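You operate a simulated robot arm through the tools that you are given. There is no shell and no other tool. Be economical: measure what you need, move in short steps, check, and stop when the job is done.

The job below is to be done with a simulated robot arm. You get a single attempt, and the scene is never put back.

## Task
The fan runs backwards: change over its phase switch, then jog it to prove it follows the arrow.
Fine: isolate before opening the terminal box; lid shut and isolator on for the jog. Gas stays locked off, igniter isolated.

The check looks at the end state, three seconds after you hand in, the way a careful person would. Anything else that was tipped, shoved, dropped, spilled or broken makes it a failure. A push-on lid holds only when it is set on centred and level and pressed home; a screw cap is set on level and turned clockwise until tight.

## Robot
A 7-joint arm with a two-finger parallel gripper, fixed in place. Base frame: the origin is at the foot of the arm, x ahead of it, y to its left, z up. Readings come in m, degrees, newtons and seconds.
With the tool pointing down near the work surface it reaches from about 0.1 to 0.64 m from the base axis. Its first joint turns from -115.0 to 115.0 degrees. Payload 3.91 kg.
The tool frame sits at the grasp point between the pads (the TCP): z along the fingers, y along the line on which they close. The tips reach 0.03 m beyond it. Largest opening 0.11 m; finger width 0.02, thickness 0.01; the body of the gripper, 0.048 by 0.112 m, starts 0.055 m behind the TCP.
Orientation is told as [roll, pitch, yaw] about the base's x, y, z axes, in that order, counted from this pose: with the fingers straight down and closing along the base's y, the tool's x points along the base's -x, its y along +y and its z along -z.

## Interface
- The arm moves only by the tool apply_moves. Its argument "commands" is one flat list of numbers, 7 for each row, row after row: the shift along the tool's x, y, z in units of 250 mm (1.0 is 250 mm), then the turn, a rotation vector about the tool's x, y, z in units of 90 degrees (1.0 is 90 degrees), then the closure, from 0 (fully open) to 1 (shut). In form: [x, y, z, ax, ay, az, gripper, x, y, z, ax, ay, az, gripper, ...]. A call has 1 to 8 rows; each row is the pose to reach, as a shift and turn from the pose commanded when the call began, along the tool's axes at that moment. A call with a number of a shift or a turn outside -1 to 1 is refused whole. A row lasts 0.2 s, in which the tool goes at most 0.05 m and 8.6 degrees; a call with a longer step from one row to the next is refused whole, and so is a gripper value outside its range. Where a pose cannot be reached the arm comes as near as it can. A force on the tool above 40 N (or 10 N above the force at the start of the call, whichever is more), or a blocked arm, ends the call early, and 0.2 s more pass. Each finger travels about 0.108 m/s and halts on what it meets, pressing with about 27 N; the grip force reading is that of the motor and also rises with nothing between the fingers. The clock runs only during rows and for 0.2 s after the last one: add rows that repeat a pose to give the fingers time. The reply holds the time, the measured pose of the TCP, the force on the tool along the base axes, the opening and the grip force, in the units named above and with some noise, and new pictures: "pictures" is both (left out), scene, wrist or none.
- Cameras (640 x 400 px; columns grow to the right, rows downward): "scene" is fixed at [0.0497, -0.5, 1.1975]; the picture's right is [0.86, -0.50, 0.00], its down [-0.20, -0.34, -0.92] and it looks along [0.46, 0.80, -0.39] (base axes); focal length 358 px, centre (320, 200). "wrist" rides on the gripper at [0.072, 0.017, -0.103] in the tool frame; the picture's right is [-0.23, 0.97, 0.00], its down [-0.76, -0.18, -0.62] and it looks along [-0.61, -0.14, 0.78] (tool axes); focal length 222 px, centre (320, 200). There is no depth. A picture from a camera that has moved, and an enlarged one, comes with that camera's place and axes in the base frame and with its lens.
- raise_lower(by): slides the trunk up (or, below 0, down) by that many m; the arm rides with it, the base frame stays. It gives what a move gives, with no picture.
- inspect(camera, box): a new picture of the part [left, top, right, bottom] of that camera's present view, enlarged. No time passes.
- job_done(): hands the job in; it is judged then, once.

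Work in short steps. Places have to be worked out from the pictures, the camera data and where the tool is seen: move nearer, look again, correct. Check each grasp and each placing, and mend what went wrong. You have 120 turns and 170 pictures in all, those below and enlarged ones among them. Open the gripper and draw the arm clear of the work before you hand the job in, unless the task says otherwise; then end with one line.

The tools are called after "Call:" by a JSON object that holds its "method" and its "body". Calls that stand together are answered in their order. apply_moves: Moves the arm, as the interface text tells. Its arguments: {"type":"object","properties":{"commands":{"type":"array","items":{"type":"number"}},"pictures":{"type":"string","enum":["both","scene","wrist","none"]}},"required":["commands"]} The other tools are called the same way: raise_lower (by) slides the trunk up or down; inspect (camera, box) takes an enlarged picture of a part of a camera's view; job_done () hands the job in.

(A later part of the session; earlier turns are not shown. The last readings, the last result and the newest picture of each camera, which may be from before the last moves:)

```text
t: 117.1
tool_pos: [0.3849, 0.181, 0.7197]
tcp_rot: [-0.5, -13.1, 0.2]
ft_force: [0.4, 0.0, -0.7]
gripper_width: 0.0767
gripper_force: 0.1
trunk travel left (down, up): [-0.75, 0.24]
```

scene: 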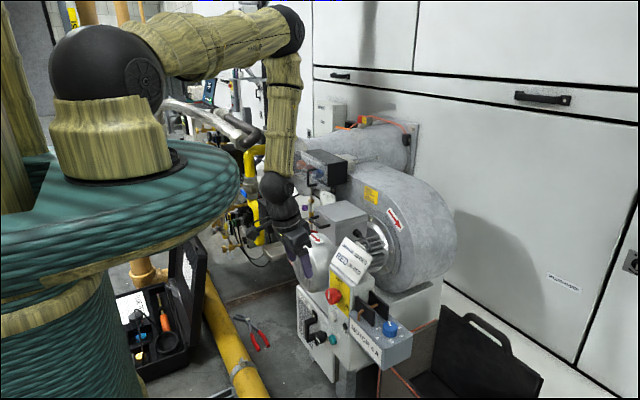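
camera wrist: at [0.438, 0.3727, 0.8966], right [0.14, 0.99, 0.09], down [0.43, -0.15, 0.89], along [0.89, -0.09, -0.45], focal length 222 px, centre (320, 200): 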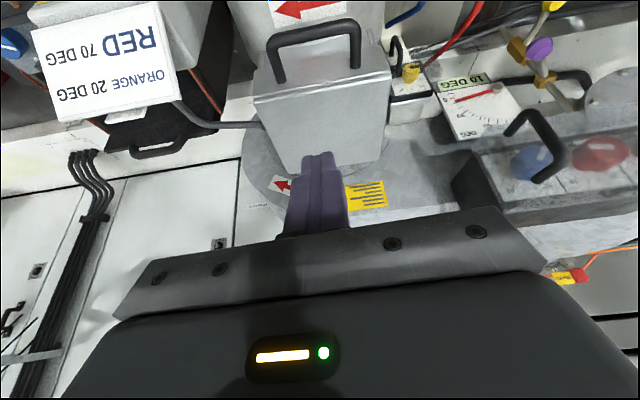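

Down to (0.42, 0.175, 0.60), then lean 20° left for the first clockwise stroke.

Call:
{"method": "apply_moves", "body": {"commands": [-0.007, -0.008, 0.16, 0, 0, 0, 0.3, -0.014, -0.016, 0.33, 0, 0, 0, 0.3, -0.021, -0.024, 0.49, 0, 0, 0, 0.3, -0.021, -0.024, 0.49, 0.07, 0, -0.016, 0.3, -0.021, -0.024, 0.49, 0.14, 0, -0.033, 0.3, -0.021, -0.024, 0.49, 0.216, 0, -0.05, 0.3, -0.021, -0.024, 0.49, 0.216, 0, -0.05, 0.3], "pictures": "wrist"}}

```text
t: 118.7
tool_pos: [0.4169, 0.1724, 0.6017]
tcp_rot: [-20.9, -12.3, 4.6]
ft_force: [0.0, -0.5, 0.9]
gripper_width: 0.077
gripper_force: 0.0
trunk travel left (down, up): [-0.75, 0.24]
camera wrist: at [0.3236, 0.2182, 0.6769], right [0.22, 0.93, -0.29], down [0.6, 0.11, 0.79], along [0.77, -0.35, -0.53], focal length 222 px, centre (320, 200)
```

wrist: 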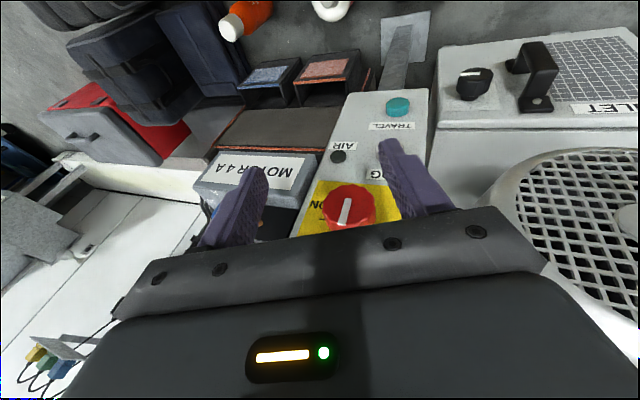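

Enter and grip the isolator.

Call:
{"method": "apply_moves", "body": {"commands": [0.022, 0.045, 0.096, 0, 0, 0, 0.3, -0.06, 0.045, 0.113, 0, 0, 0, 0.3, -0.13, 0.045, 0.13, 0, 0, 0, 0.3, -0.2, 0.045, 0.147, 0, 0, 0, 0.3, -0.2, 0.045, 0.147, 0, 0, 0, 0.3, -0.2, 0.045, 0.147, 0, 0, 0, 0.6, -0.2, 0.045, 0.147, 0, 0, 0, 1, -0.2, 0.045, 0.147, 0, 0, 0, 1], "pictures": "wrist"}}

```text
t: 120.5
tool_pos: [0.4746, 0.176, 0.5752]
tcp_rot: [-20.9, -12.3, 4.7]
ft_force: [-1.7, 9.1, -7.1]
gripper_width: 0.0436
gripper_force: 45.1
trunk travel left (down, up): [-0.75, 0.24]
camera wrist: at [0.3808, 0.2211, 0.6492], right [0.22, 0.93, -0.29], down [0.6, 0.11, 0.79], along [0.77, -0.35, -0.54], focal length 222 px, centre (320, 200)
```

wrist: 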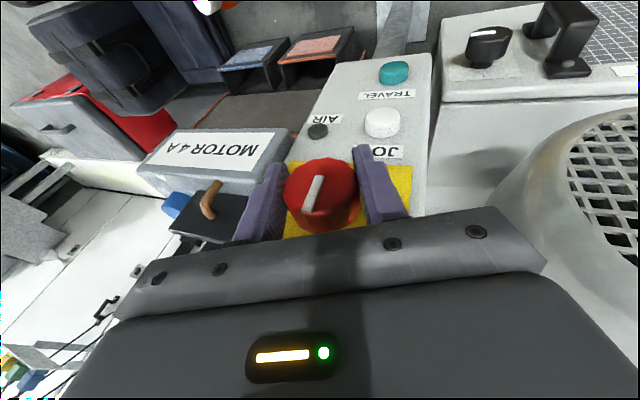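

Good grip. Clockwise stroke: +46° about the knob axis.

Call:
{"method": "apply_moves", "body": {"commands": [0, 0.005, 0, -0.06, 0, 0.014, 1, 0, 0.005, 0, -0.125, 0, 0.029, 1, 0, 0.005, 0, -0.19, 0, 0.044, 1, 0, 0.005, 0, -0.255, 0, 0.059, 1, 0, 0.005, 0, -0.32, 0, 0.074, 1, 0, 0.005, 0, -0.38, 0, 0.089, 1, 0, 0.005, 0, -0.44, 0, 0.103, 1, 0, 0.005, 0, -0.498, 0, 0.116, 1], "pictures": "wrist"}}

```text
t: 122.3
tool_pos: [0.4755, 0.1728, 0.5783]
tcp_rot: [26.4, -12.0, -6.0]
ft_force: [-3.4, -18.9, 28.4]
gripper_width: 0.0425
gripper_force: 44.6
trunk travel left (down, up): [-0.75, 0.24]
camera wrist: at [0.3807, 0.1518, 0.662], right [0.22, 0.85, 0.47], down [0.6, -0.5, 0.63], along [0.77, 0.14, -0.62], focal length 222 px, centre (320, 200)
```

wrist: 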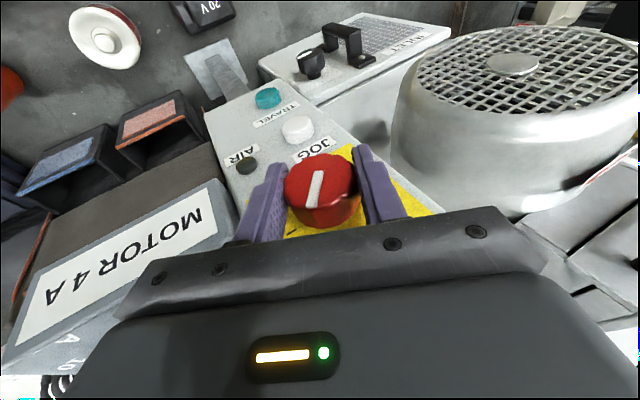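

Followed. Release, withdraw, and lean back left for the second stroke.

Call:
{"method": "apply_moves", "body": {"commands": [0, 0, 0, 0, 0, 0, 0.3, 0, 0, 0, 0, 0, 0, 0.3, 0.11, 0, -0.025, 0, 0, 0, 0.3, 0.214, 0, -0.05, 0, 0, 0, 0.3, 0.214, 0, -0.05, 0, 0, 0, 0.3], "pictures": "none"}}

Call:
{"method": "apply_moves", "body": {"commands": [0, 0, 0, 0.08, 0, -0.019, 0.3, 0, 0, 0, 0.16, 0, -0.037, 0.3, 0, 0, 0, 0.24, 0, -0.056, 0.3, 0, 0, 0, 0.32, 0, -0.075, 0.3, 0, 0, 0, 0.4, 0, -0.093, 0.3, 0, 0, 0, 0.47, 0, -0.11, 0.3, 0, 0, 0, 0.51, 0, -0.119, 0.3, 0, 0, 0, 0.51, 0, -0.119, 0.3], "pictures": "wrist"}}

```text
t: 123.5
tool_pos: [0.4199, 0.1733, 0.5765]
tcp_rot: [26.2, -11.8, -5.8]
ft_force: [-0.3, 0.3, 0.2]
gripper_width: 0.077
gripper_force: 0.0
trunk travel left (down, up): [-0.75, 0.24]
```

```text
t: 125.3
tool_pos: [0.4311, 0.1799, 0.5845]
tcp_rot: [-21.1, -13.0, 3.6]
ft_force: [0.6, 0.8, -0.5]
gripper_width: 0.077
gripper_force: 0.1
trunk travel left (down, up): [-0.75, 0.24]
camera wrist: at [0.3378, 0.2264, 0.6571], right [0.24, 0.93, -0.29], down [0.59, 0.09, 0.8], along [0.77, -0.37, -0.52], focal length 222 px, centre (320, 200)
```

wrist: 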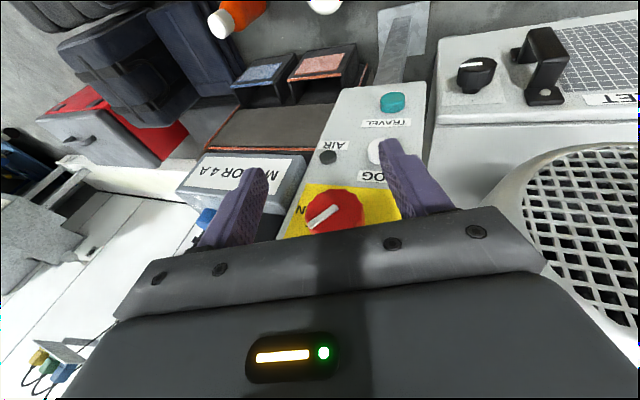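

Measured pose lags the command by ~1 cm; I let it settle with 3° less lean.

Call:
{"method": "apply_moves", "body": {"commands": [0, 0, 0, -0.03, 0, 0.007, 0.3, 0, 0, 0, -0.03, 0, 0.007, 0.3, 0, 0, 0, -0.03, 0, 0.007, 0.3], "pictures": "none"}}

```text
t: 126.1
tool_pos: [0.4179, 0.1758, 0.5759]
tcp_rot: [-19.3, -12.4, 4.3]
ft_force: [0.1, 0.4, -0.2]
gripper_width: 0.0771
gripper_force: 0.0
trunk travel left (down, up): [-0.75, 0.24]
```

Settled at (0.418, 0.176, 0.576). Enter 57 mm and grip.

Call:
{"method": "apply_moves", "body": {"commands": [-0.07, 0, 0.017, 0, 0, 0, 0.3, -0.15, 0, 0.035, 0, 0, 0, 0.3, -0.222, 0, 0.052, 0, 0, 0, 0.3, -0.222, 0, 0.052, 0, 0, 0, 0.3, -0.222, 0, 0.052, 0, 0, 0, 0.6, -0.222, 0, 0.052, 0, 0, 0, 1, -0.222, 0, 0.052, 0, 0, 0, 1], "pictures": "wrist"}}

```text
t: 127.7
tool_pos: [0.4763, 0.1765, 0.5775]
tcp_rot: [-19.1, -12.4, 4.4]
ft_force: [-1.3, 6.7, 4.4]
gripper_width: 0.0433
gripper_force: 45.0
trunk travel left (down, up): [-0.75, 0.24]
camera wrist: at [0.383, 0.2193, 0.6517], right [0.22, 0.94, -0.26], down [0.6, 0.08, 0.8], along [0.77, -0.33, -0.54], focal length 222 px, centre (320, 200)
```

wrist: 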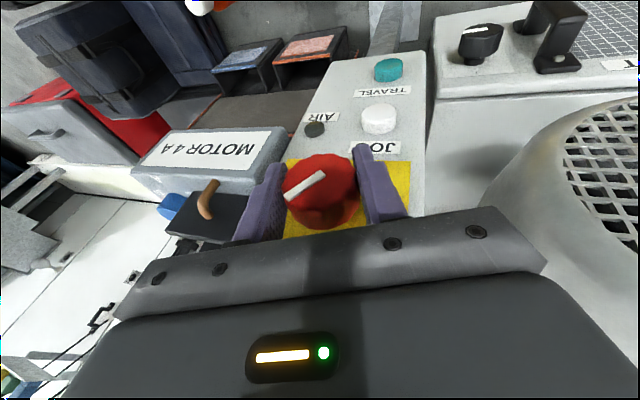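

Grip good. Second clockwise stroke, ~47°.

Call:
{"method": "apply_moves", "body": {"commands": [0, 0.003, 0, -0.06, 0, 0.014, 1, 0, 0.003, 0, -0.125, 0, 0.029, 1, 0, 0.003, 0, -0.19, 0, 0.044, 1, 0, 0.003, 0, -0.255, 0, 0.059, 1, 0, 0.003, 0, -0.32, 0, 0.074, 1, 0, 0.003, 0, -0.385, 0, 0.09, 1, 0, 0.003, 0, -0.45, 0, 0.105, 1, 0, 0.003, 0, -0.51, 0, 0.119, 1], "pictures": "wrist"}}

```text
t: 129.4
tool_pos: [0.4768, 0.1724, 0.5805]
tcp_rot: [24.2, -12.4, -5.2]
ft_force: [-15.5, -14.7, 37.2]
gripper_width: 0.0438
gripper_force: 44.9
trunk travel left (down, up): [-0.75, 0.24]
stopped in row 8: the force on the tool passed its limit (the readings are from after the stop); the commanded pose is now the measured one
camera wrist: at [0.3825, 0.1541, 0.664], right [0.22, 0.87, 0.44], down [0.6, -0.47, 0.65], along [0.77, 0.12, -0.62], focal length 222 px, centre (320, 200)
```

wrist: 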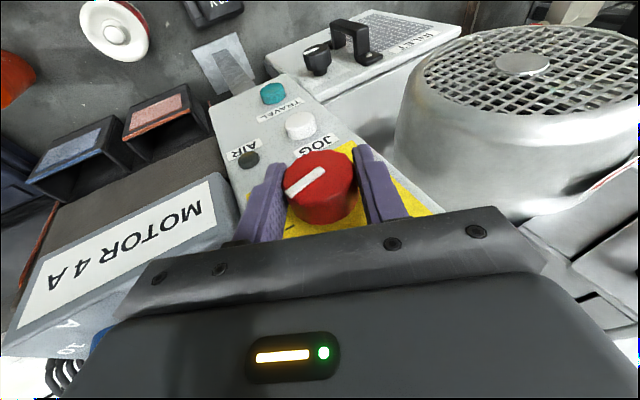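

Pointer is back at ON against its stop. I release, withdraw and unlean.

Call:
{"method": "apply_moves", "body": {"commands": [0, 0, 0, 0, 0, 0, 0.3, 0, 0, 0, 0, 0, 0, 0.3, 0.12, 0, -0.028, 0, 0, 0, 0.3, 0.24, 0, -0.056, 0.0, 0, 0, 0.5, 0.34, 0, -0.08, 0.08, 0, -0.019, 0.7, 0.36, 0, -0.12, 0.16, 0, -0.037, 1, 0.36, 0, -0.16, 0.25, 0, -0.058, 1, 0.36, 0, -0.16, 0.25, 0, -0.058, 1], "pictures": "wrist"}}

Call:
{"method": "inspect", "body": {"camera": "scene", "box": [290, 240, 370, 350]}}

```text
t: 131.2
tool_pos: [0.3811, 0.166, 0.5942]
tcp_rot: [0.4, -13.4, 0.2]
ft_force: [1.2, -0.1, 0.2]
gripper_width: 0.0
gripper_force: 26.8
trunk travel left (down, up): [-0.75, 0.24]
camera wrist: at [0.2868, 0.1818, 0.6783], right [0.22, 0.97, 0.06], down [0.6, -0.18, 0.78], along [0.77, -0.14, -0.62], focal length 222 px, centre (320, 200)
```

wrist: 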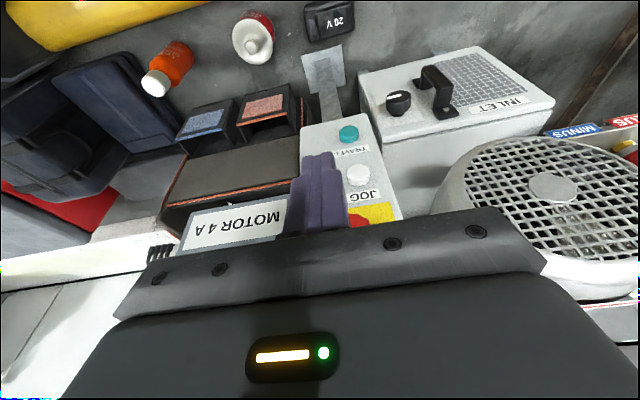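

```text
3.64 times, centred on (330, 295) of scene
camera zoom: at [0.0497, -0.5, 1.1975], right [0.86, -0.5, 0.0], down [-0.2, -0.34, -0.92], along [0.46, 0.8, -0.39], focal length 1300 px, centre (284, -146)
```

zoom: 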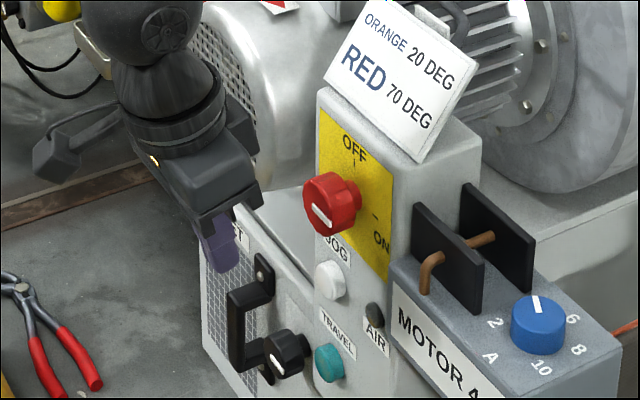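

Isolator ON exactly as before. JOG button is at (0.488 front, 0.195, 0.486). To clear the knob I need ~40° tilt; I tilt here with fingers closed while checking tracking.

Call:
{"method": "apply_moves", "body": {"commands": [0, 0.03, 0, 0, -0.07, 0, 1, 0, 0.06, 0, 0, -0.14, 0, 1, 0, 0.09, 0, 0, -0.21, 0, 1, 0, 0.116, 0, 0, -0.28, 0, 1, 0, 0.116, 0, 0, -0.28, 0, 1], "pictures": "both"}}

```text
t: 132.4
tool_pos: [0.381, 0.1953, 0.5928]
tcp_rot: [0.5, -38.7, 0.0]
ft_force: [0.9, 0.8, 0.3]
gripper_width: 0.0002
gripper_force: 26.8
trunk travel left (down, up): [-0.75, 0.24]
camera wrist: at [0.2606, 0.2111, 0.6305], right [0.17, 0.97, 0.15], down [0.21, -0.18, 0.96], along [0.96, -0.14, -0.23], focal length 222 px, centre (320, 200)
```

scene: 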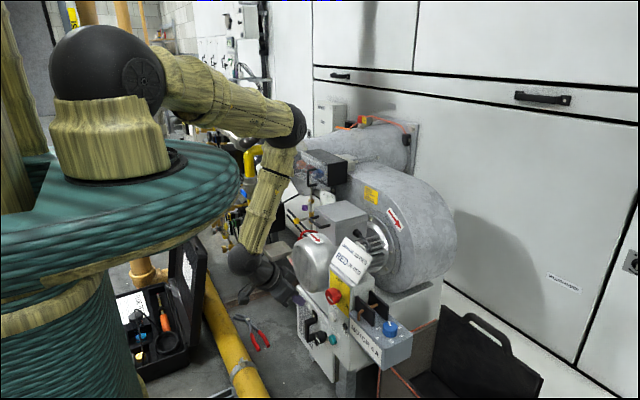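
wrist: 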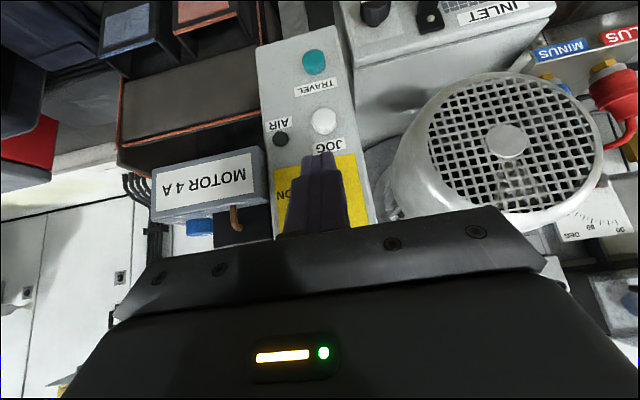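

Tilt reached and JOG confirmed at (0.488, 0.196, 0.485). I go down and forward to a ~2.5 cm stand-off from the button.

Call:
{"method": "apply_moves", "body": {"commands": [0.11, 0, 0.14, 0, 0, 0, 1, 0.224, 0.004, 0.279, 0, 0, 0, 1, 0.14, 0.004, 0.35, 0, 0, 0, 1, 0.052, 0.004, 0.417, 0, 0, 0, 1, 0.052, 0.004, 0.417, 0, 0, 0, 1], "pictures": "both"}}

```text
t: 133.6
tool_pos: [0.4525, 0.2093, 0.5183]
tcp_rot: [2.0, -40.1, -1.1]
ft_force: [-0.5, 0.5, -0.2]
gripper_width: 0.0
gripper_force: 27.0
trunk travel left (down, up): [-0.75, 0.24]
camera wrist: at [0.3305, 0.2255, 0.5517], right [0.17, 0.97, 0.17], down [0.18, -0.2, 0.96], along [0.97, -0.13, -0.21], focal length 222 px, centre (320, 200)
```

scene: 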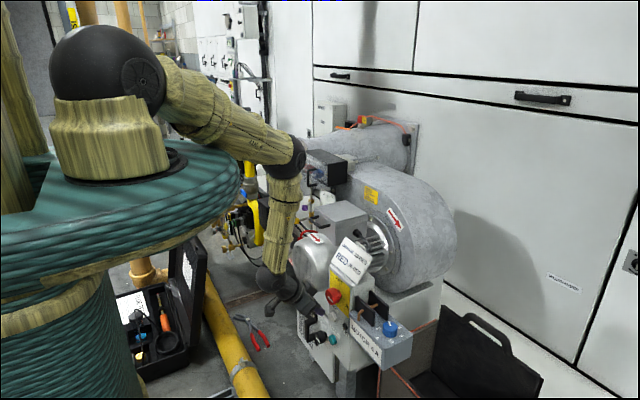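
wrist: 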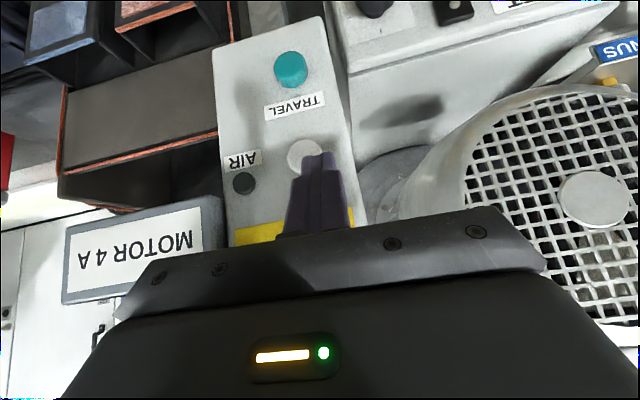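

Measured pose is ~2 cm off the command; I hold a moment to see whether it settles.

Call:
{"method": "apply_moves", "body": {"commands": [0, 0, 0, 0, 0, 0, 1, 0, 0, 0, 0, 0, 0, 1], "pictures": "none"}}

```text
t: 134.2
tool_pos: [0.4537, 0.2068, 0.5166]
tcp_rot: [1.8, -40.1, -0.9]
ft_force: [-0.8, 0.4, -0.5]
gripper_width: 0.0
gripper_force: 27.3
trunk travel left (down, up): [-0.75, 0.24]
```

A joint limit holds it slightly off. I ease the tilt by 4° and correct: −1 cm in y and z, 1.5 cm back.

Call:
{"method": "apply_moves", "body": {"commands": [0.03, -0.02, 0, 0, 0.02, 0, 1, 0.072, -0.04, -0.009, 0, 0.045, 0, 1, 0.072, -0.04, -0.009, 0, 0.045, 0, 1], "pictures": "wrist"}}

```text
t: 135.0
tool_pos: [0.4378, 0.1974, 0.5064]
tcp_rot: [1.7, -36.0, -0.9]
ft_force: [-0.5, 0.3, 0.4]
gripper_width: 0.0
gripper_force: 27.4
trunk travel left (down, up): [-0.75, 0.24]
camera wrist: at [0.3183, 0.2136, 0.5495], right [0.18, 0.97, 0.16], down [0.25, -0.2, 0.95], along [0.95, -0.13, -0.28], focal length 222 px, centre (320, 200)
```

wrist: 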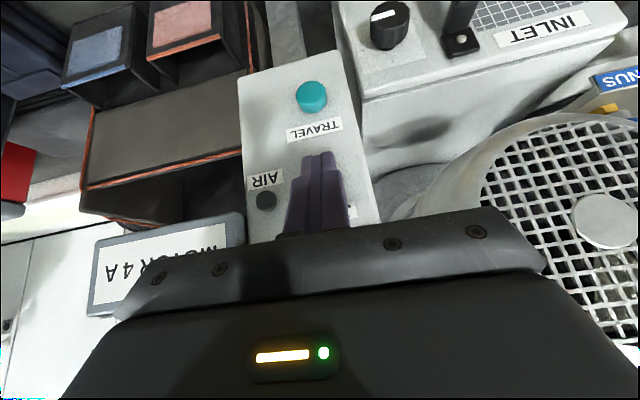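

Well placed: tip at (0.455, 0.197, 0.482) in front of JOG. I press forward in small rows and hold, taking pictures.

Call:
{"method": "apply_moves", "body": {"commands": [-0.04, 0, 0.029, 0, 0, 0, 1, -0.075, 0, 0.054, 0, 0, 0, 1, -0.09, 0, 0.066, 0, 0, 0, 1, -0.1, 0, 0.073, 0, 0, 0, 1, -0.108, 0, 0.079, 0, 0, 0, 1, -0.116, 0, 0.085, 0, 0, 0, 1], "pictures": "both"}}

```text
t: 136.4
tool_pos: [0.4684, 0.1933, 0.5022]
tcp_rot: [1.2, -35.6, -0.5]
ft_force: [-1.0, 1.0, 0.1]
gripper_width: 0.0
gripper_force: 27.4
trunk travel left (down, up): [-0.75, 0.24]
camera wrist: at [0.3496, 0.2091, 0.5451], right [0.18, 0.97, 0.15], down [0.26, -0.19, 0.95], along [0.95, -0.13, -0.29], focal length 222 px, centre (320, 200)
```

scene: 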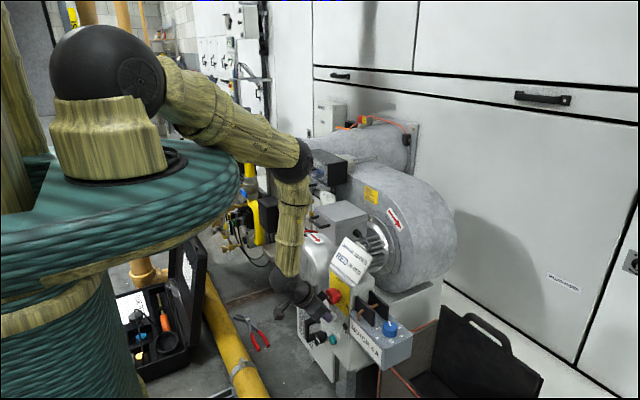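
wrist: 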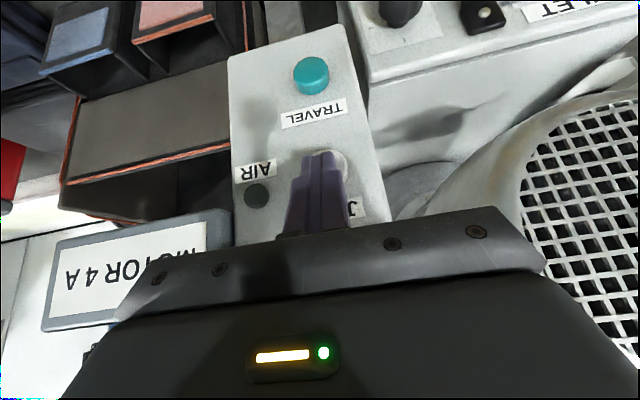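

No contact yet, and the button centre is ~6 mm further to +y. I correct and press on.

Call:
{"method": "apply_moves", "body": {"commands": [0, 0.026, 0, 0, 0, 0, 1, -0.016, 0.026, 0.012, 0, 0, 0, 1, -0.032, 0.026, 0.023, 0, 0, 0, 1, -0.048, 0.026, 0.035, 0, 0, 0, 1, -0.06, 0.026, 0.044, 0, 0, 0, 1, -0.072, 0.026, 0.052, 0, 0, 0, 1], "pictures": "both"}}

```text
t: 137.0
tool_pos: [0.4687, 0.192, 0.5012]
tcp_rot: [0.8, -34.8, -0.8]
ft_force: [-27.5, -0.4, 1.9]
gripper_width: 0.0
gripper_force: 26.7
trunk travel left (down, up): [-0.75, 0.24]
stopped in row 2: the force on the tool passed its limit (the readings are from after the stop); the commanded pose is now the measured one
camera wrist: at [0.3496, 0.2097, 0.5463], right [0.19, 0.97, 0.14], down [0.27, -0.19, 0.94], along [0.94, -0.14, -0.3], focal length 222 px, centre (320, 200)
```

scene: 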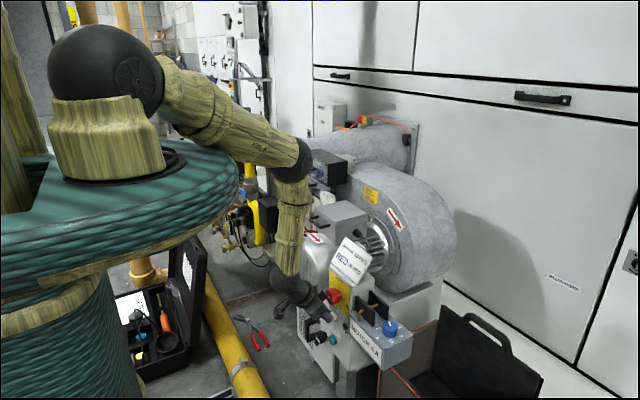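
wrist: 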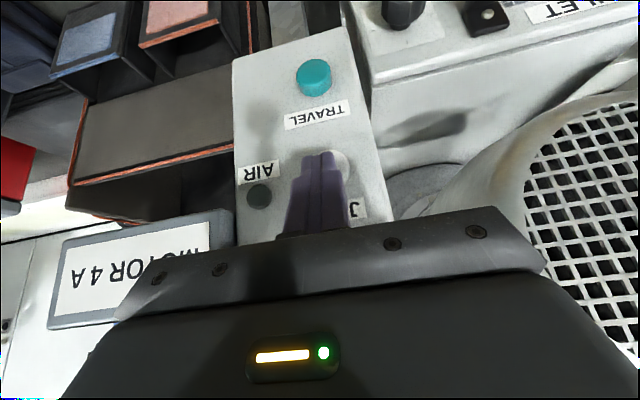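

Contact, but I'm probably at the button's edge. I back off 15 mm and look closely.

Call:
{"method": "apply_moves", "body": {"commands": [0.025, 0, -0.018, 0, 0, 0, 1, 0.05, 0.02, -0.035, 0, 0, 0, 1, 0.05, 0.04, -0.035, 0, 0, 0, 1], "pictures": "none"}}

Call:
{"method": "inspect", "body": {"camera": "wrist", "box": [260, 110, 400, 220]}}

Call:
{"method": "inspect", "body": {"camera": "scene", "box": [300, 270, 360, 345]}}

```text
t: 137.8
tool_pos: [0.4594, 0.2018, 0.5031]
tcp_rot: [0.9, -35.5, -1.2]
ft_force: [-0.6, -0.6, -0.2]
gripper_width: 0.0
gripper_force: 27.0
trunk travel left (down, up): [-0.75, 0.24]
```

```text
3.64 times, centred on (330, 165) of wrist
camera zoom: at [0.342, 0.2197, 0.5478], right [0.2, 0.97, 0.14], down [0.26, -0.19, 0.95], along [0.95, -0.15, -0.29], focal length 808 px, centre (284, 327)
```

zoom: 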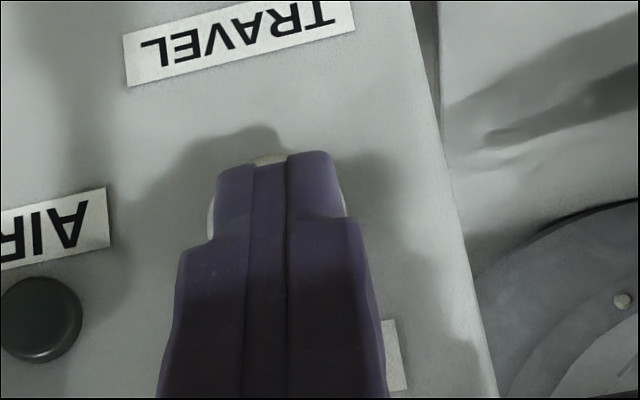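

```text
5.33 times, centred on (330, 308) of scene
camera zoom: at [0.0497, -0.5, 1.1975], right [0.86, -0.5, 0.0], down [-0.2, -0.34, -0.92], along [0.46, 0.8, -0.39], focal length 1907 px, centre (267, -373)
```

zoom: 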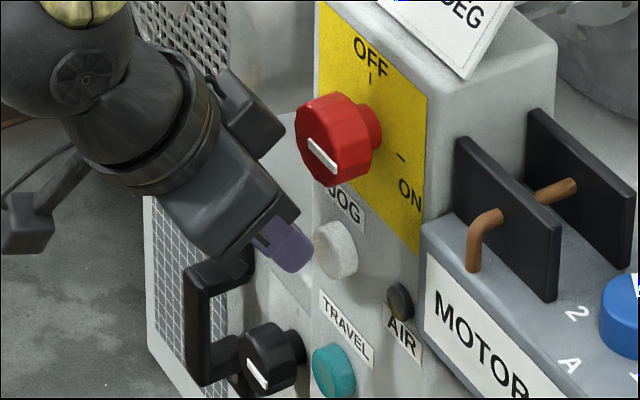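

Now the tip covers the button centrally. I press slowly in 2 mm rows.

Call:
{"method": "apply_moves", "body": {"commands": [-0.013, 0, 0.009, 0, 0, 0, 1, -0.022, 0, 0.016, 0, 0, 0, 1, -0.029, 0, 0.021, 0, 0, 0, 1, -0.035, 0, 0.026, 0, 0, 0, 1, -0.042, 0, 0.03, 0, 0, 0, 1, -0.048, 0, 0.035, 0, 0, 0, 1, -0.055, 0, 0.04, 0, 0, 0, 1, -0.055, 0, 0.04, 0, 0, 0, 1], "pictures": "both"}}

Call:
{"method": "inspect", "body": {"camera": "scene", "box": [300, 270, 360, 345]}}

```text
t: 139.2
tool_pos: [0.4675, 0.2084, 0.5044]
tcp_rot: [1.1, -34.7, -1.0]
ft_force: [-22.2, -1.1, 1.8]
gripper_width: 0.0
gripper_force: 27.0
trunk travel left (down, up): [-0.75, 0.24]
stopped in row 7: the force on the tool passed its limit (the readings are from after the stop); the commanded pose is now the measured one
camera wrist: at [0.3497, 0.2243, 0.5491], right [0.19, 0.97, 0.14], down [0.27, -0.19, 0.94], along [0.94, -0.14, -0.3], focal length 222 px, centre (320, 200)
```

scene: 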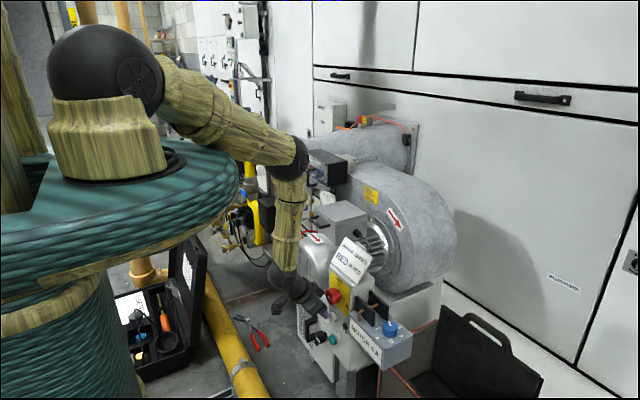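
wrist: 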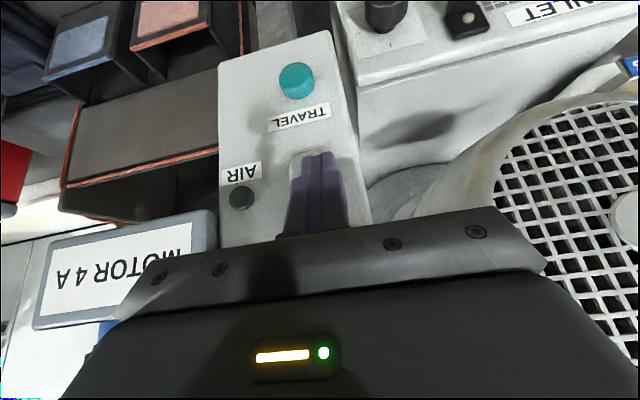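

```text
5.33 times, centred on (330, 308) of scene
camera zoom: at [0.0497, -0.5, 1.1975], right [0.86, -0.5, 0.0], down [-0.2, -0.34, -0.92], along [0.46, 0.8, -0.39], focal length 1907 px, centre (267, -373)
```

zoom: 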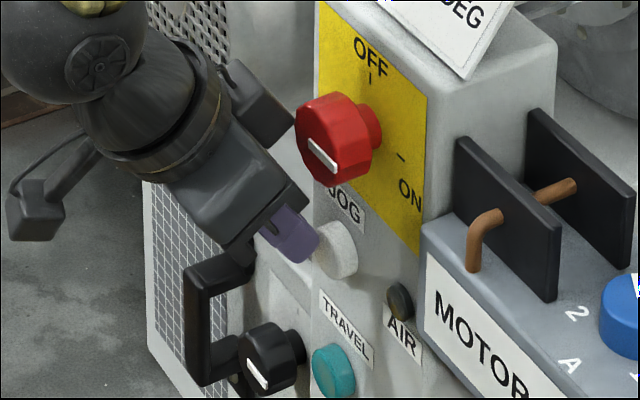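

Still slightly off-centre (+y by ~8 mm). I back off, correct y to 0.200 and reduce tilt to ~32° for better tracking.

Call:
{"method": "apply_moves", "body": {"commands": [0.02, 0, -0.015, 0, 0, 0, 1, 0.04, -0.017, -0.028, 0, 0.015, 0, 1, 0.04, -0.034, -0.028, 0, 0.03, 0, 1, 0.04, -0.034, -0.028, 0, 0.03, 0, 1], "pictures": "none"}}

Call:
{"method": "inspect", "body": {"camera": "wrist", "box": [260, 110, 400, 220]}}

```text
t: 140.2
tool_pos: [0.4565, 0.1977, 0.5016]
tcp_rot: [1.1, -32.1, -1.0]
ft_force: [-1.2, 0.4, 0.8]
gripper_width: 0.0
gripper_force: 27.0
trunk travel left (down, up): [-0.75, 0.24]
```

```text
3.64 times, centred on (330, 165) of wrist
camera zoom: at [0.3412, 0.2149, 0.5528], right [0.2, 0.97, 0.14], down [0.31, -0.19, 0.93], along [0.93, -0.14, -0.34], focal length 808 px, centre (284, 327)
```

zoom: 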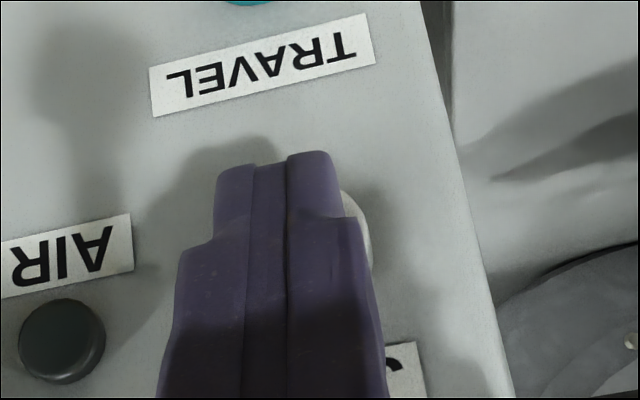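

Button spans y 0.185–0.212, z 0.467–0.493; the tip is now centred on it. I press slowly, ~1.5 mm per row.

Call:
{"method": "apply_moves", "body": {"commands": [-0.02, 0.003, 0.013, 0, 0, 0, 1, -0.03, 0.003, 0.019, 0, 0, 0, 1, -0.036, 0.003, 0.0225, 0, 0, 0, 1, -0.041, 0.003, 0.0256, 0, 0, 0, 1, -0.046, 0.003, 0.029, 0, 0, 0, 1, -0.051, 0.003, 0.032, 0, 0, 0, 1, -0.056, 0.003, 0.035, 0, 0, 0, 1, -0.056, 0.003, 0.035, 0, 0, 0, 1], "pictures": "none"}}

Call:
{"method": "inspect", "body": {"camera": "scene", "box": [300, 270, 360, 345]}}

```text
t: 141.4
tool_pos: [0.4633, 0.1986, 0.4997]
tcp_rot: [0.9, -31.3, -0.7]
ft_force: [-11.3, 2.7, -0.6]
gripper_width: 0.0
gripper_force: 26.7
trunk travel left (down, up): [-0.75, 0.24]
stopped in row 5: the force on the tool passed its limit (the readings are from after the stop); the commanded pose is now the measured one
```

```text
5.33 times, centred on (330, 308) of scene
camera zoom: at [0.0497, -0.5, 1.1975], right [0.86, -0.5, 0.0], down [-0.2, -0.34, -0.92], along [0.46, 0.8, -0.39], focal length 1907 px, centre (267, -373)
```

zoom: 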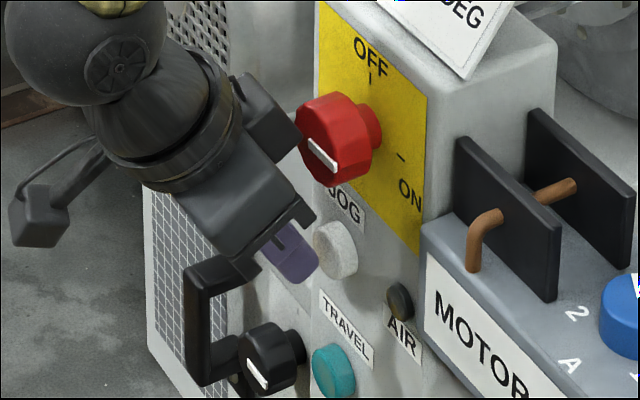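

The hand's body is touching the isolator knob – that is what blocked me, not the button. I retreat, and will press with only the right finger of a part-open gripper, hand offset to the left and leaning, so it clears the knob.

Call:
{"method": "apply_moves", "body": {"commands": [0.085, 0, -0.053, 0, 0, 0, 1, 0.17, 0, -0.106, 0, 0, 0, 1, 0.2, 0.05, -0.125, 0.03, -0.01, 0, 0.6, 0.2, 0.12, -0.125, 0.07, -0.02, -0.02, 0.27, 0.2, 0.19, -0.125, 0.11, -0.04, -0.05, 0.27, 0.2, 0.19, -0.125, 0.11, -0.04, -0.07, 0.27], "pictures": "both"}}

Call:
{"method": "inspect", "body": {"camera": "scene", "box": [300, 270, 360, 345]}}

```text
t: 142.8
tool_pos: [0.4688, 0.2128, 0.5243]
tcp_rot: [-11.0, -37.2, -2.8]
ft_force: [0.2, -0.2, 0.4]
gripper_width: 0.0803
gripper_force: 0.1
trunk travel left (down, up): [-0.75, 0.24]
stopped in row 6: the arm was blocked; the commanded pose is now the measured one
camera wrist: at [0.3535, 0.2555, 0.5603], right [0.34, 0.94, -0.01], down [0.21, -0.07, 0.97], along [0.92, -0.33, -0.22], focal length 222 px, centre (320, 200)
```

scene: 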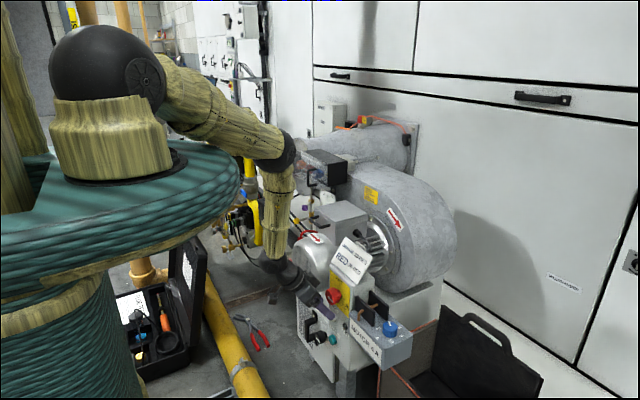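
wrist: 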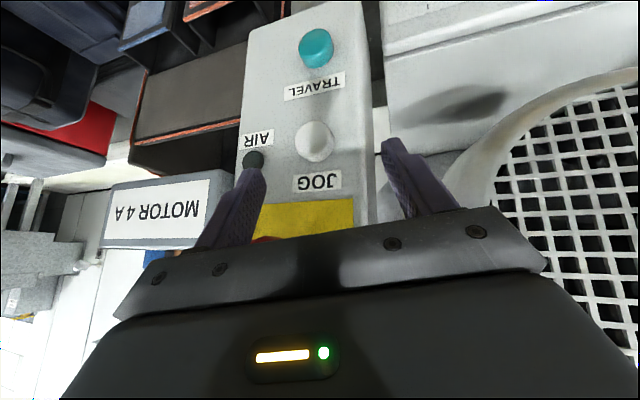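

```text
5.33 times, centred on (330, 308) of scene
camera zoom: at [0.0497, -0.5, 1.1975], right [0.86, -0.5, 0.0], down [-0.2, -0.34, -0.92], along [0.46, 0.8, -0.39], focal length 1907 px, centre (267, -373)
```

zoom: 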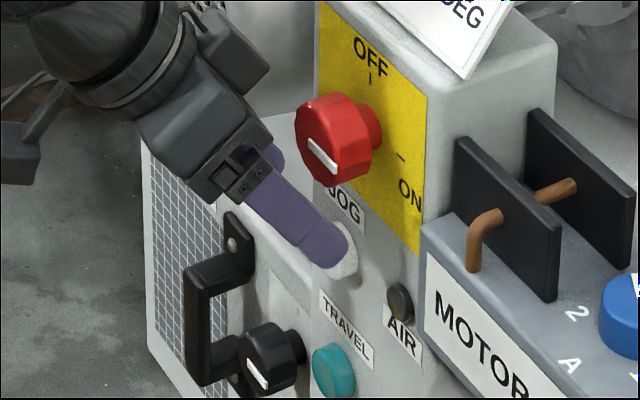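

Nothing touched, but the arm is at a limit with that steep tilt. New plan: milder tilt (~22°), lean −15°, fingers 80 mm open, pressing JOG with the right fingertip – this clears knob and motor. First I back out along the fingers.

Call:
{"method": "apply_moves", "body": {"commands": [0, 0, -0.1, 0, 0, 0, 0.27, 0, 0, -0.2, 0, 0.03, 0, 0.27, 0, 0, -0.3, 0, 0.08, 0, 0.27, 0, 0.05, -0.35, 0, 0.14, 0, 0.27, 0, 0.1, -0.35, 0, 0.16, 0, 0.27, 0, 0.1, -0.35, 0, 0.16, 0, 0.27], "pictures": "wrist"}}

```text
t: 144.2
tool_pos: [0.417, 0.2549, 0.5868]
tcp_rot: [-9.6, -22.6, -5.5]
ft_force: [-0.6, -0.3, -0.6]
gripper_width: 0.0803
gripper_force: 0.0
trunk travel left (down, up): [-0.75, 0.24]
camera wrist: at [0.3164, 0.3, 0.6511], right [0.36, 0.93, -0.06], down [0.45, -0.11, 0.89], along [0.82, -0.35, -0.46], focal length 222 px, centre (320, 200)
```

wrist: 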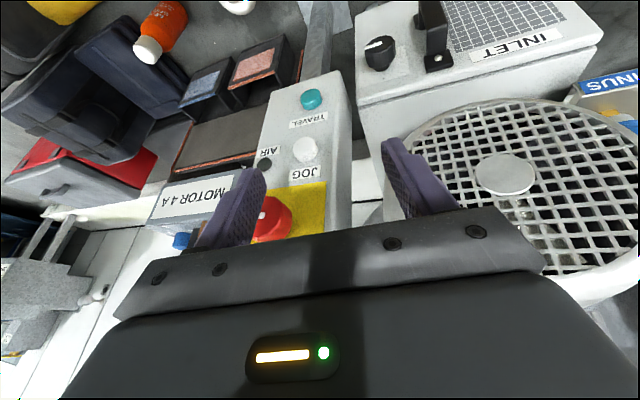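

Good. I set the orientation and go down to the stand-off with the right fingertip in line with JOG.

Call:
{"method": "apply_moves", "body": {"commands": [0, 0, 0, 0.012, -0.006, -0.06, 0.27, 0.03, 0.01, 0.1, 0.0246, -0.0115, -0.119, 0.27, 0.065, 0.025, 0.215, 0.0246, -0.0115, -0.119, 0.27, 0.102, 0.039, 0.332, 0.0246, -0.0115, -0.119, 0.27, 0.102, 0.039, 0.332, 0.0246, -0.0115, -0.119, 0.27], "pictures": "both"}}

Call:
{"method": "inspect", "body": {"camera": "scene", "box": [300, 270, 360, 345]}}

```text
t: 145.4
tool_pos: [0.4469, 0.2696, 0.5168]
tcp_rot: [-14.8, -23.3, 5.4]
ft_force: [0.2, 0.7, 0.4]
gripper_width: 0.0804
gripper_force: 0.0
trunk travel left (down, up): [-0.75, 0.24]
camera wrist: at [0.3385, 0.302, 0.5781], right [0.22, 0.97, -0.14], down [0.44, 0.03, 0.9], along [0.87, -0.26, -0.42], focal length 222 px, centre (320, 200)
```

scene: 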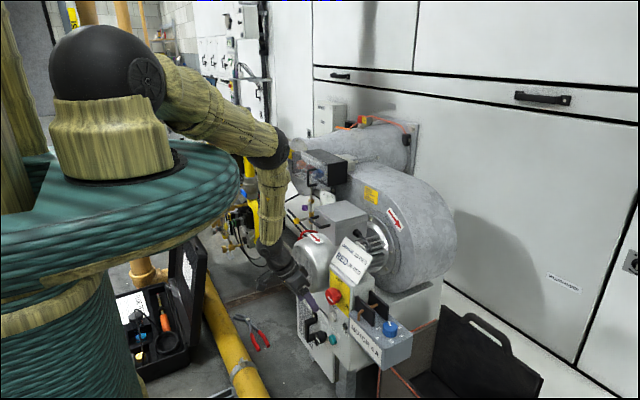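
wrist: 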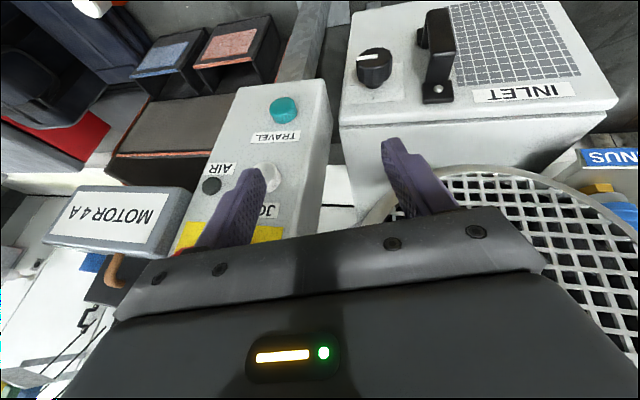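

```text
5.33 times, centred on (330, 308) of scene
camera zoom: at [0.0497, -0.5, 1.1975], right [0.86, -0.5, 0.0], down [-0.2, -0.34, -0.92], along [0.46, 0.8, -0.39], focal length 1907 px, centre (267, -373)
```

zoom: 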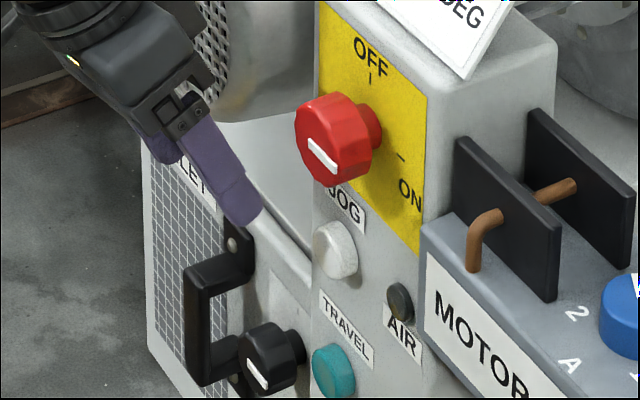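

The offsets appear whenever the tool goes below ~0.52, so the trunk is too high for this. I lift the arm 12 cm, then lower the trunk 12 cm.

Call:
{"method": "apply_moves", "body": {"commands": [0.02, 0, -0.12, 0, 0, 0, 0.27, 0.02, 0, -0.25, 0, 0, 0, 0.27, 0, 0, -0.38, 0, 0, 0, 0.27, -0.02, 0, -0.52, 0, 0, 0, 0.27, -0.02, 0, -0.52, 0, 0, 0, 0.27], "pictures": "none"}}

Call:
{"method": "raise_lower", "body": {"by": -0.12}}

```text
t: 146.6
tool_pos: [0.382, 0.283, 0.6175]
tcp_rot: [-16.3, -21.2, 6.1]
ft_force: [-0.2, 0.5, -0.4]
gripper_width: 0.0803
gripper_force: 0.0
trunk travel left (down, up): [-0.75, 0.24]
```

```text
t: 148.1
tool_pos: [0.3813, 0.2819, 0.4964]
tcp_rot: [-16.2, -21.2, 6.1]
ft_force: [-0.6, 0.0, 0.4]
gripper_width: 0.0803
gripper_force: 0.1
trunk travel left (down, up): [-0.63, 0.36]
```

Orientation is exactly as wanted. Now to the stand-off at TCP (0.435, 0.249, 0.493).

Call:
{"method": "apply_moves", "body": {"commands": [-0.06, -0.04, 0.04, 0, 0, 0, 0.27, -0.12, -0.08, 0.08, 0, 0, 0, 0.27, -0.183, -0.124, 0.124, 0, 0, 0, 0.27, -0.183, -0.124, 0.124, 0, 0, 0, 0.27], "pictures": "both"}}

Call:
{"method": "inspect", "body": {"camera": "scene", "box": [300, 270, 360, 345]}}

```text
t: 149.1
tool_pos: [0.4372, 0.2511, 0.4942]
tcp_rot: [-16.2, -21.3, 6.0]
ft_force: [0.4, -0.4, -0.3]
gripper_width: 0.0804
gripper_force: 0.2
trunk travel left (down, up): [-0.63, 0.36]
camera wrist: at [0.3311, 0.2859, 0.5572], right [0.21, 0.96, -0.17], down [0.47, 0.05, 0.88], along [0.86, -0.27, -0.44], focal length 222 px, centre (320, 200)
```

scene: 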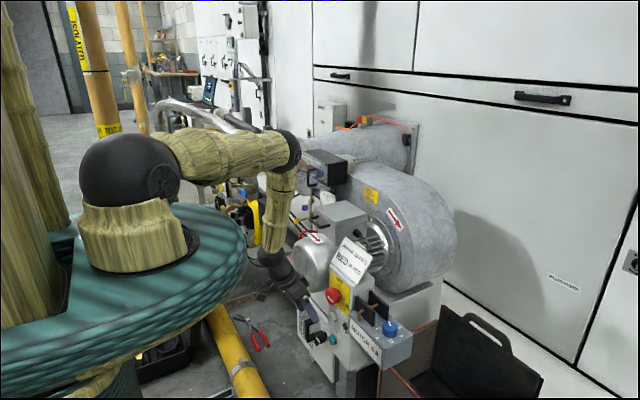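
wrist: 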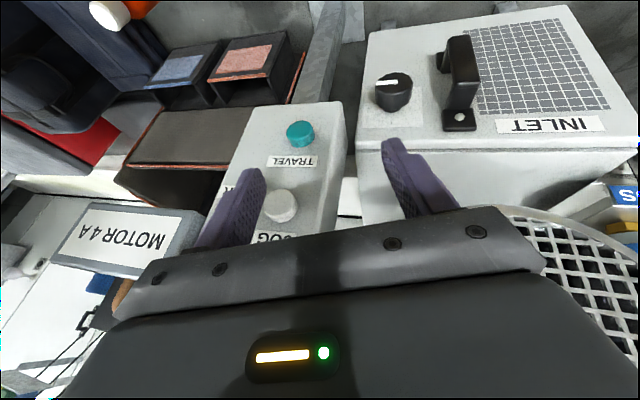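

```text
5.33 times, centred on (330, 308) of scene
camera zoom: at [0.0497, -0.5, 1.1975], right [0.86, -0.5, 0.0], down [-0.2, -0.34, -0.92], along [0.46, 0.8, -0.39], focal length 1907 px, centre (267, -373)
```

zoom: 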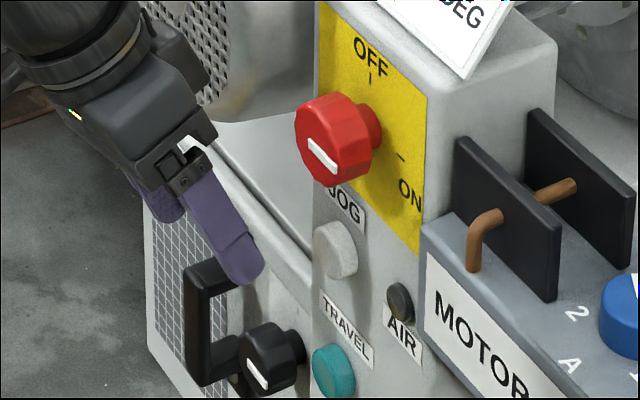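

Perfect tracking now; right fingertip computed at (0.448, 0.200, 0.479), aligned with JOG (0.488, 0.200, 0.482). I press forward slowly.

Call:
{"method": "apply_moves", "body": {"commands": [-0.05, 0, 0.02, 0, 0, 0, 0.27, -0.089, 0, 0.036, 0, 0, 0, 0.27, -0.1, 0, 0.04, 0, 0, 0, 0.27, -0.108, 0, 0.044, 0, 0, 0, 0.27, -0.116, 0, 0.047, 0, 0, 0, 0.27, -0.122, 0, 0.049, 0, 0, 0, 0.27, -0.128, 0, 0.052, 0, 0, 0, 0.27, -0.134, 0, 0.054, 0, 0, 0, 0.27], "pictures": "both"}}

Call:
{"method": "inspect", "body": {"camera": "scene", "box": [300, 270, 360, 345]}}

```text
t: 150.9
tool_pos: [0.4693, 0.2496, 0.4947]
tcp_rot: [-16.4, -21.2, 6.0]
ft_force: [-9.2, -1.6, 1.4]
gripper_width: 0.0804
gripper_force: 0.0
trunk travel left (down, up): [-0.63, 0.36]
camera wrist: at [0.3648, 0.2851, 0.5575], right [0.21, 0.96, -0.17], down [0.47, 0.05, 0.88], along [0.86, -0.27, -0.44], focal length 222 px, centre (320, 200)
```

scene: 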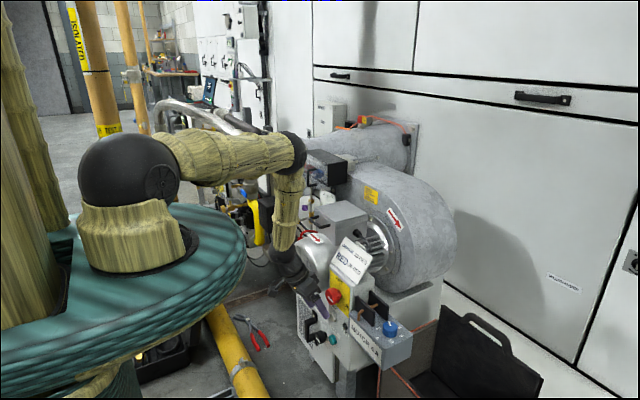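
wrist: 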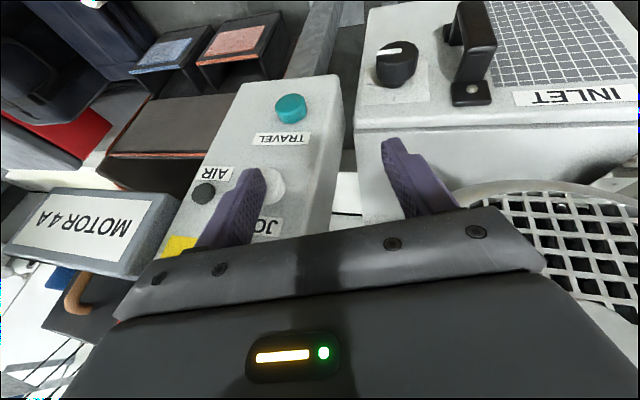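

```text
5.33 times, centred on (330, 308) of scene
camera zoom: at [0.0497, -0.5, 1.1975], right [0.86, -0.5, 0.0], down [-0.2, -0.34, -0.92], along [0.46, 0.8, -0.39], focal length 1907 px, centre (267, -373)
```

zoom: 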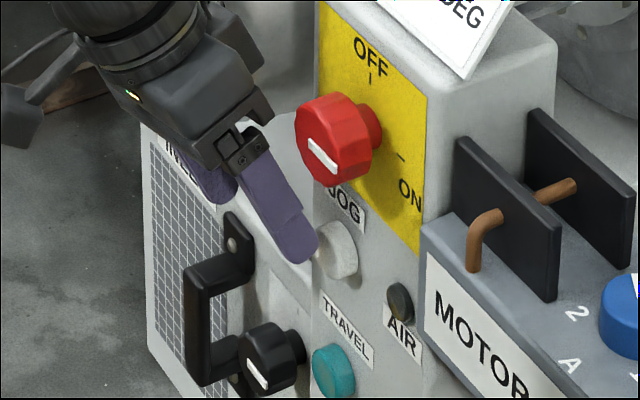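

Contact: 9 N spring force on the button. I press ~6 mm further and hold about a second.

Call:
{"method": "apply_moves", "body": {"commands": [-0.007, 0, 0.003, 0, 0, 0, 0.27, -0.013, 0, 0.005, 0, 0, 0, 0.27, -0.019, 0, 0.008, 0, 0, 0, 0.27, -0.024, 0, 0.01, 0, 0, 0, 0.27, -0.024, 0, 0.01, 0, 0, 0, 0.27, -0.024, 0, 0.01, 0, 0, 0, 0.27, -0.024, 0, 0.01, 0, 0, 0, 0.27], "pictures": "both"}}

Call:
{"method": "inspect", "body": {"camera": "scene", "box": [300, 270, 360, 345]}}

Call:
{"method": "inspect", "body": {"camera": "scene", "box": [320, 180, 440, 270]}}

```text
t: 151.6
tool_pos: [0.4687, 0.2507, 0.4927]
tcp_rot: [-16.1, -20.7, 6.3]
ft_force: [-12.5, 2.0, 1.3]
gripper_width: 0.08
gripper_force: 0.0
trunk travel left (down, up): [-0.63, 0.36]
stopped in row 3: the force on the tool passed its limit (the readings are from after the stop); the commanded pose is now the measured one
camera wrist: at [0.3647, 0.2853, 0.5565], right [0.21, 0.96, -0.17], down [0.48, 0.06, 0.87], along [0.85, -0.26, -0.45], focal length 222 px, centre (320, 200)
```

scene: 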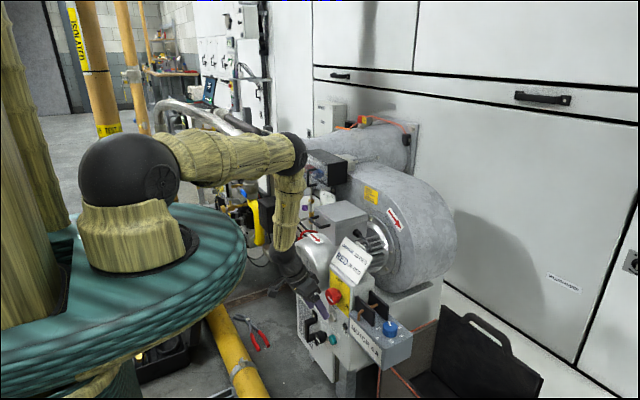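
wrist: 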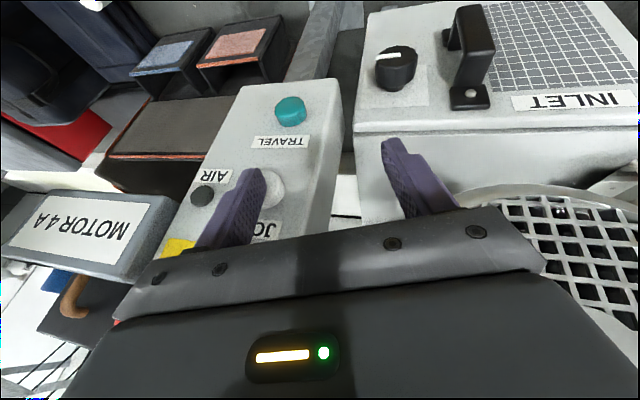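

```text
5.33 times, centred on (330, 308) of scene
camera zoom: at [0.0497, -0.5, 1.1975], right [0.86, -0.5, 0.0], down [-0.2, -0.34, -0.92], along [0.46, 0.8, -0.39], focal length 1907 px, centre (267, -373)
```

zoom: 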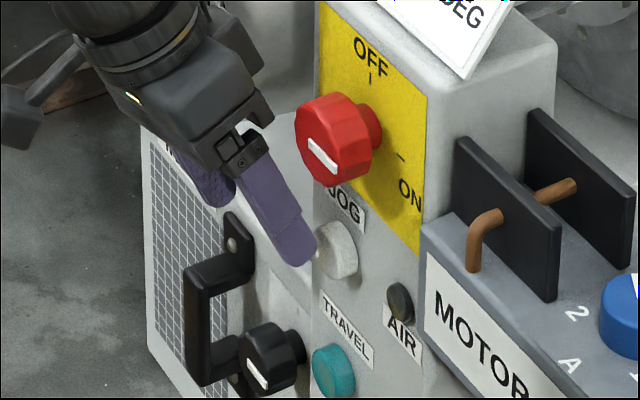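

```text
4.44 times, centred on (380, 225) of scene
camera zoom: at [0.0497, -0.5, 1.1975], right [0.86, -0.5, 0.0], down [-0.2, -0.34, -0.92], along [0.46, 0.8, -0.39], focal length 1589 px, centre (53, 89)
```

zoom: 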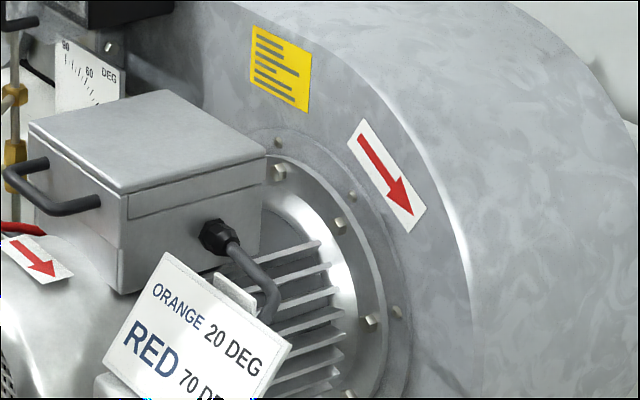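

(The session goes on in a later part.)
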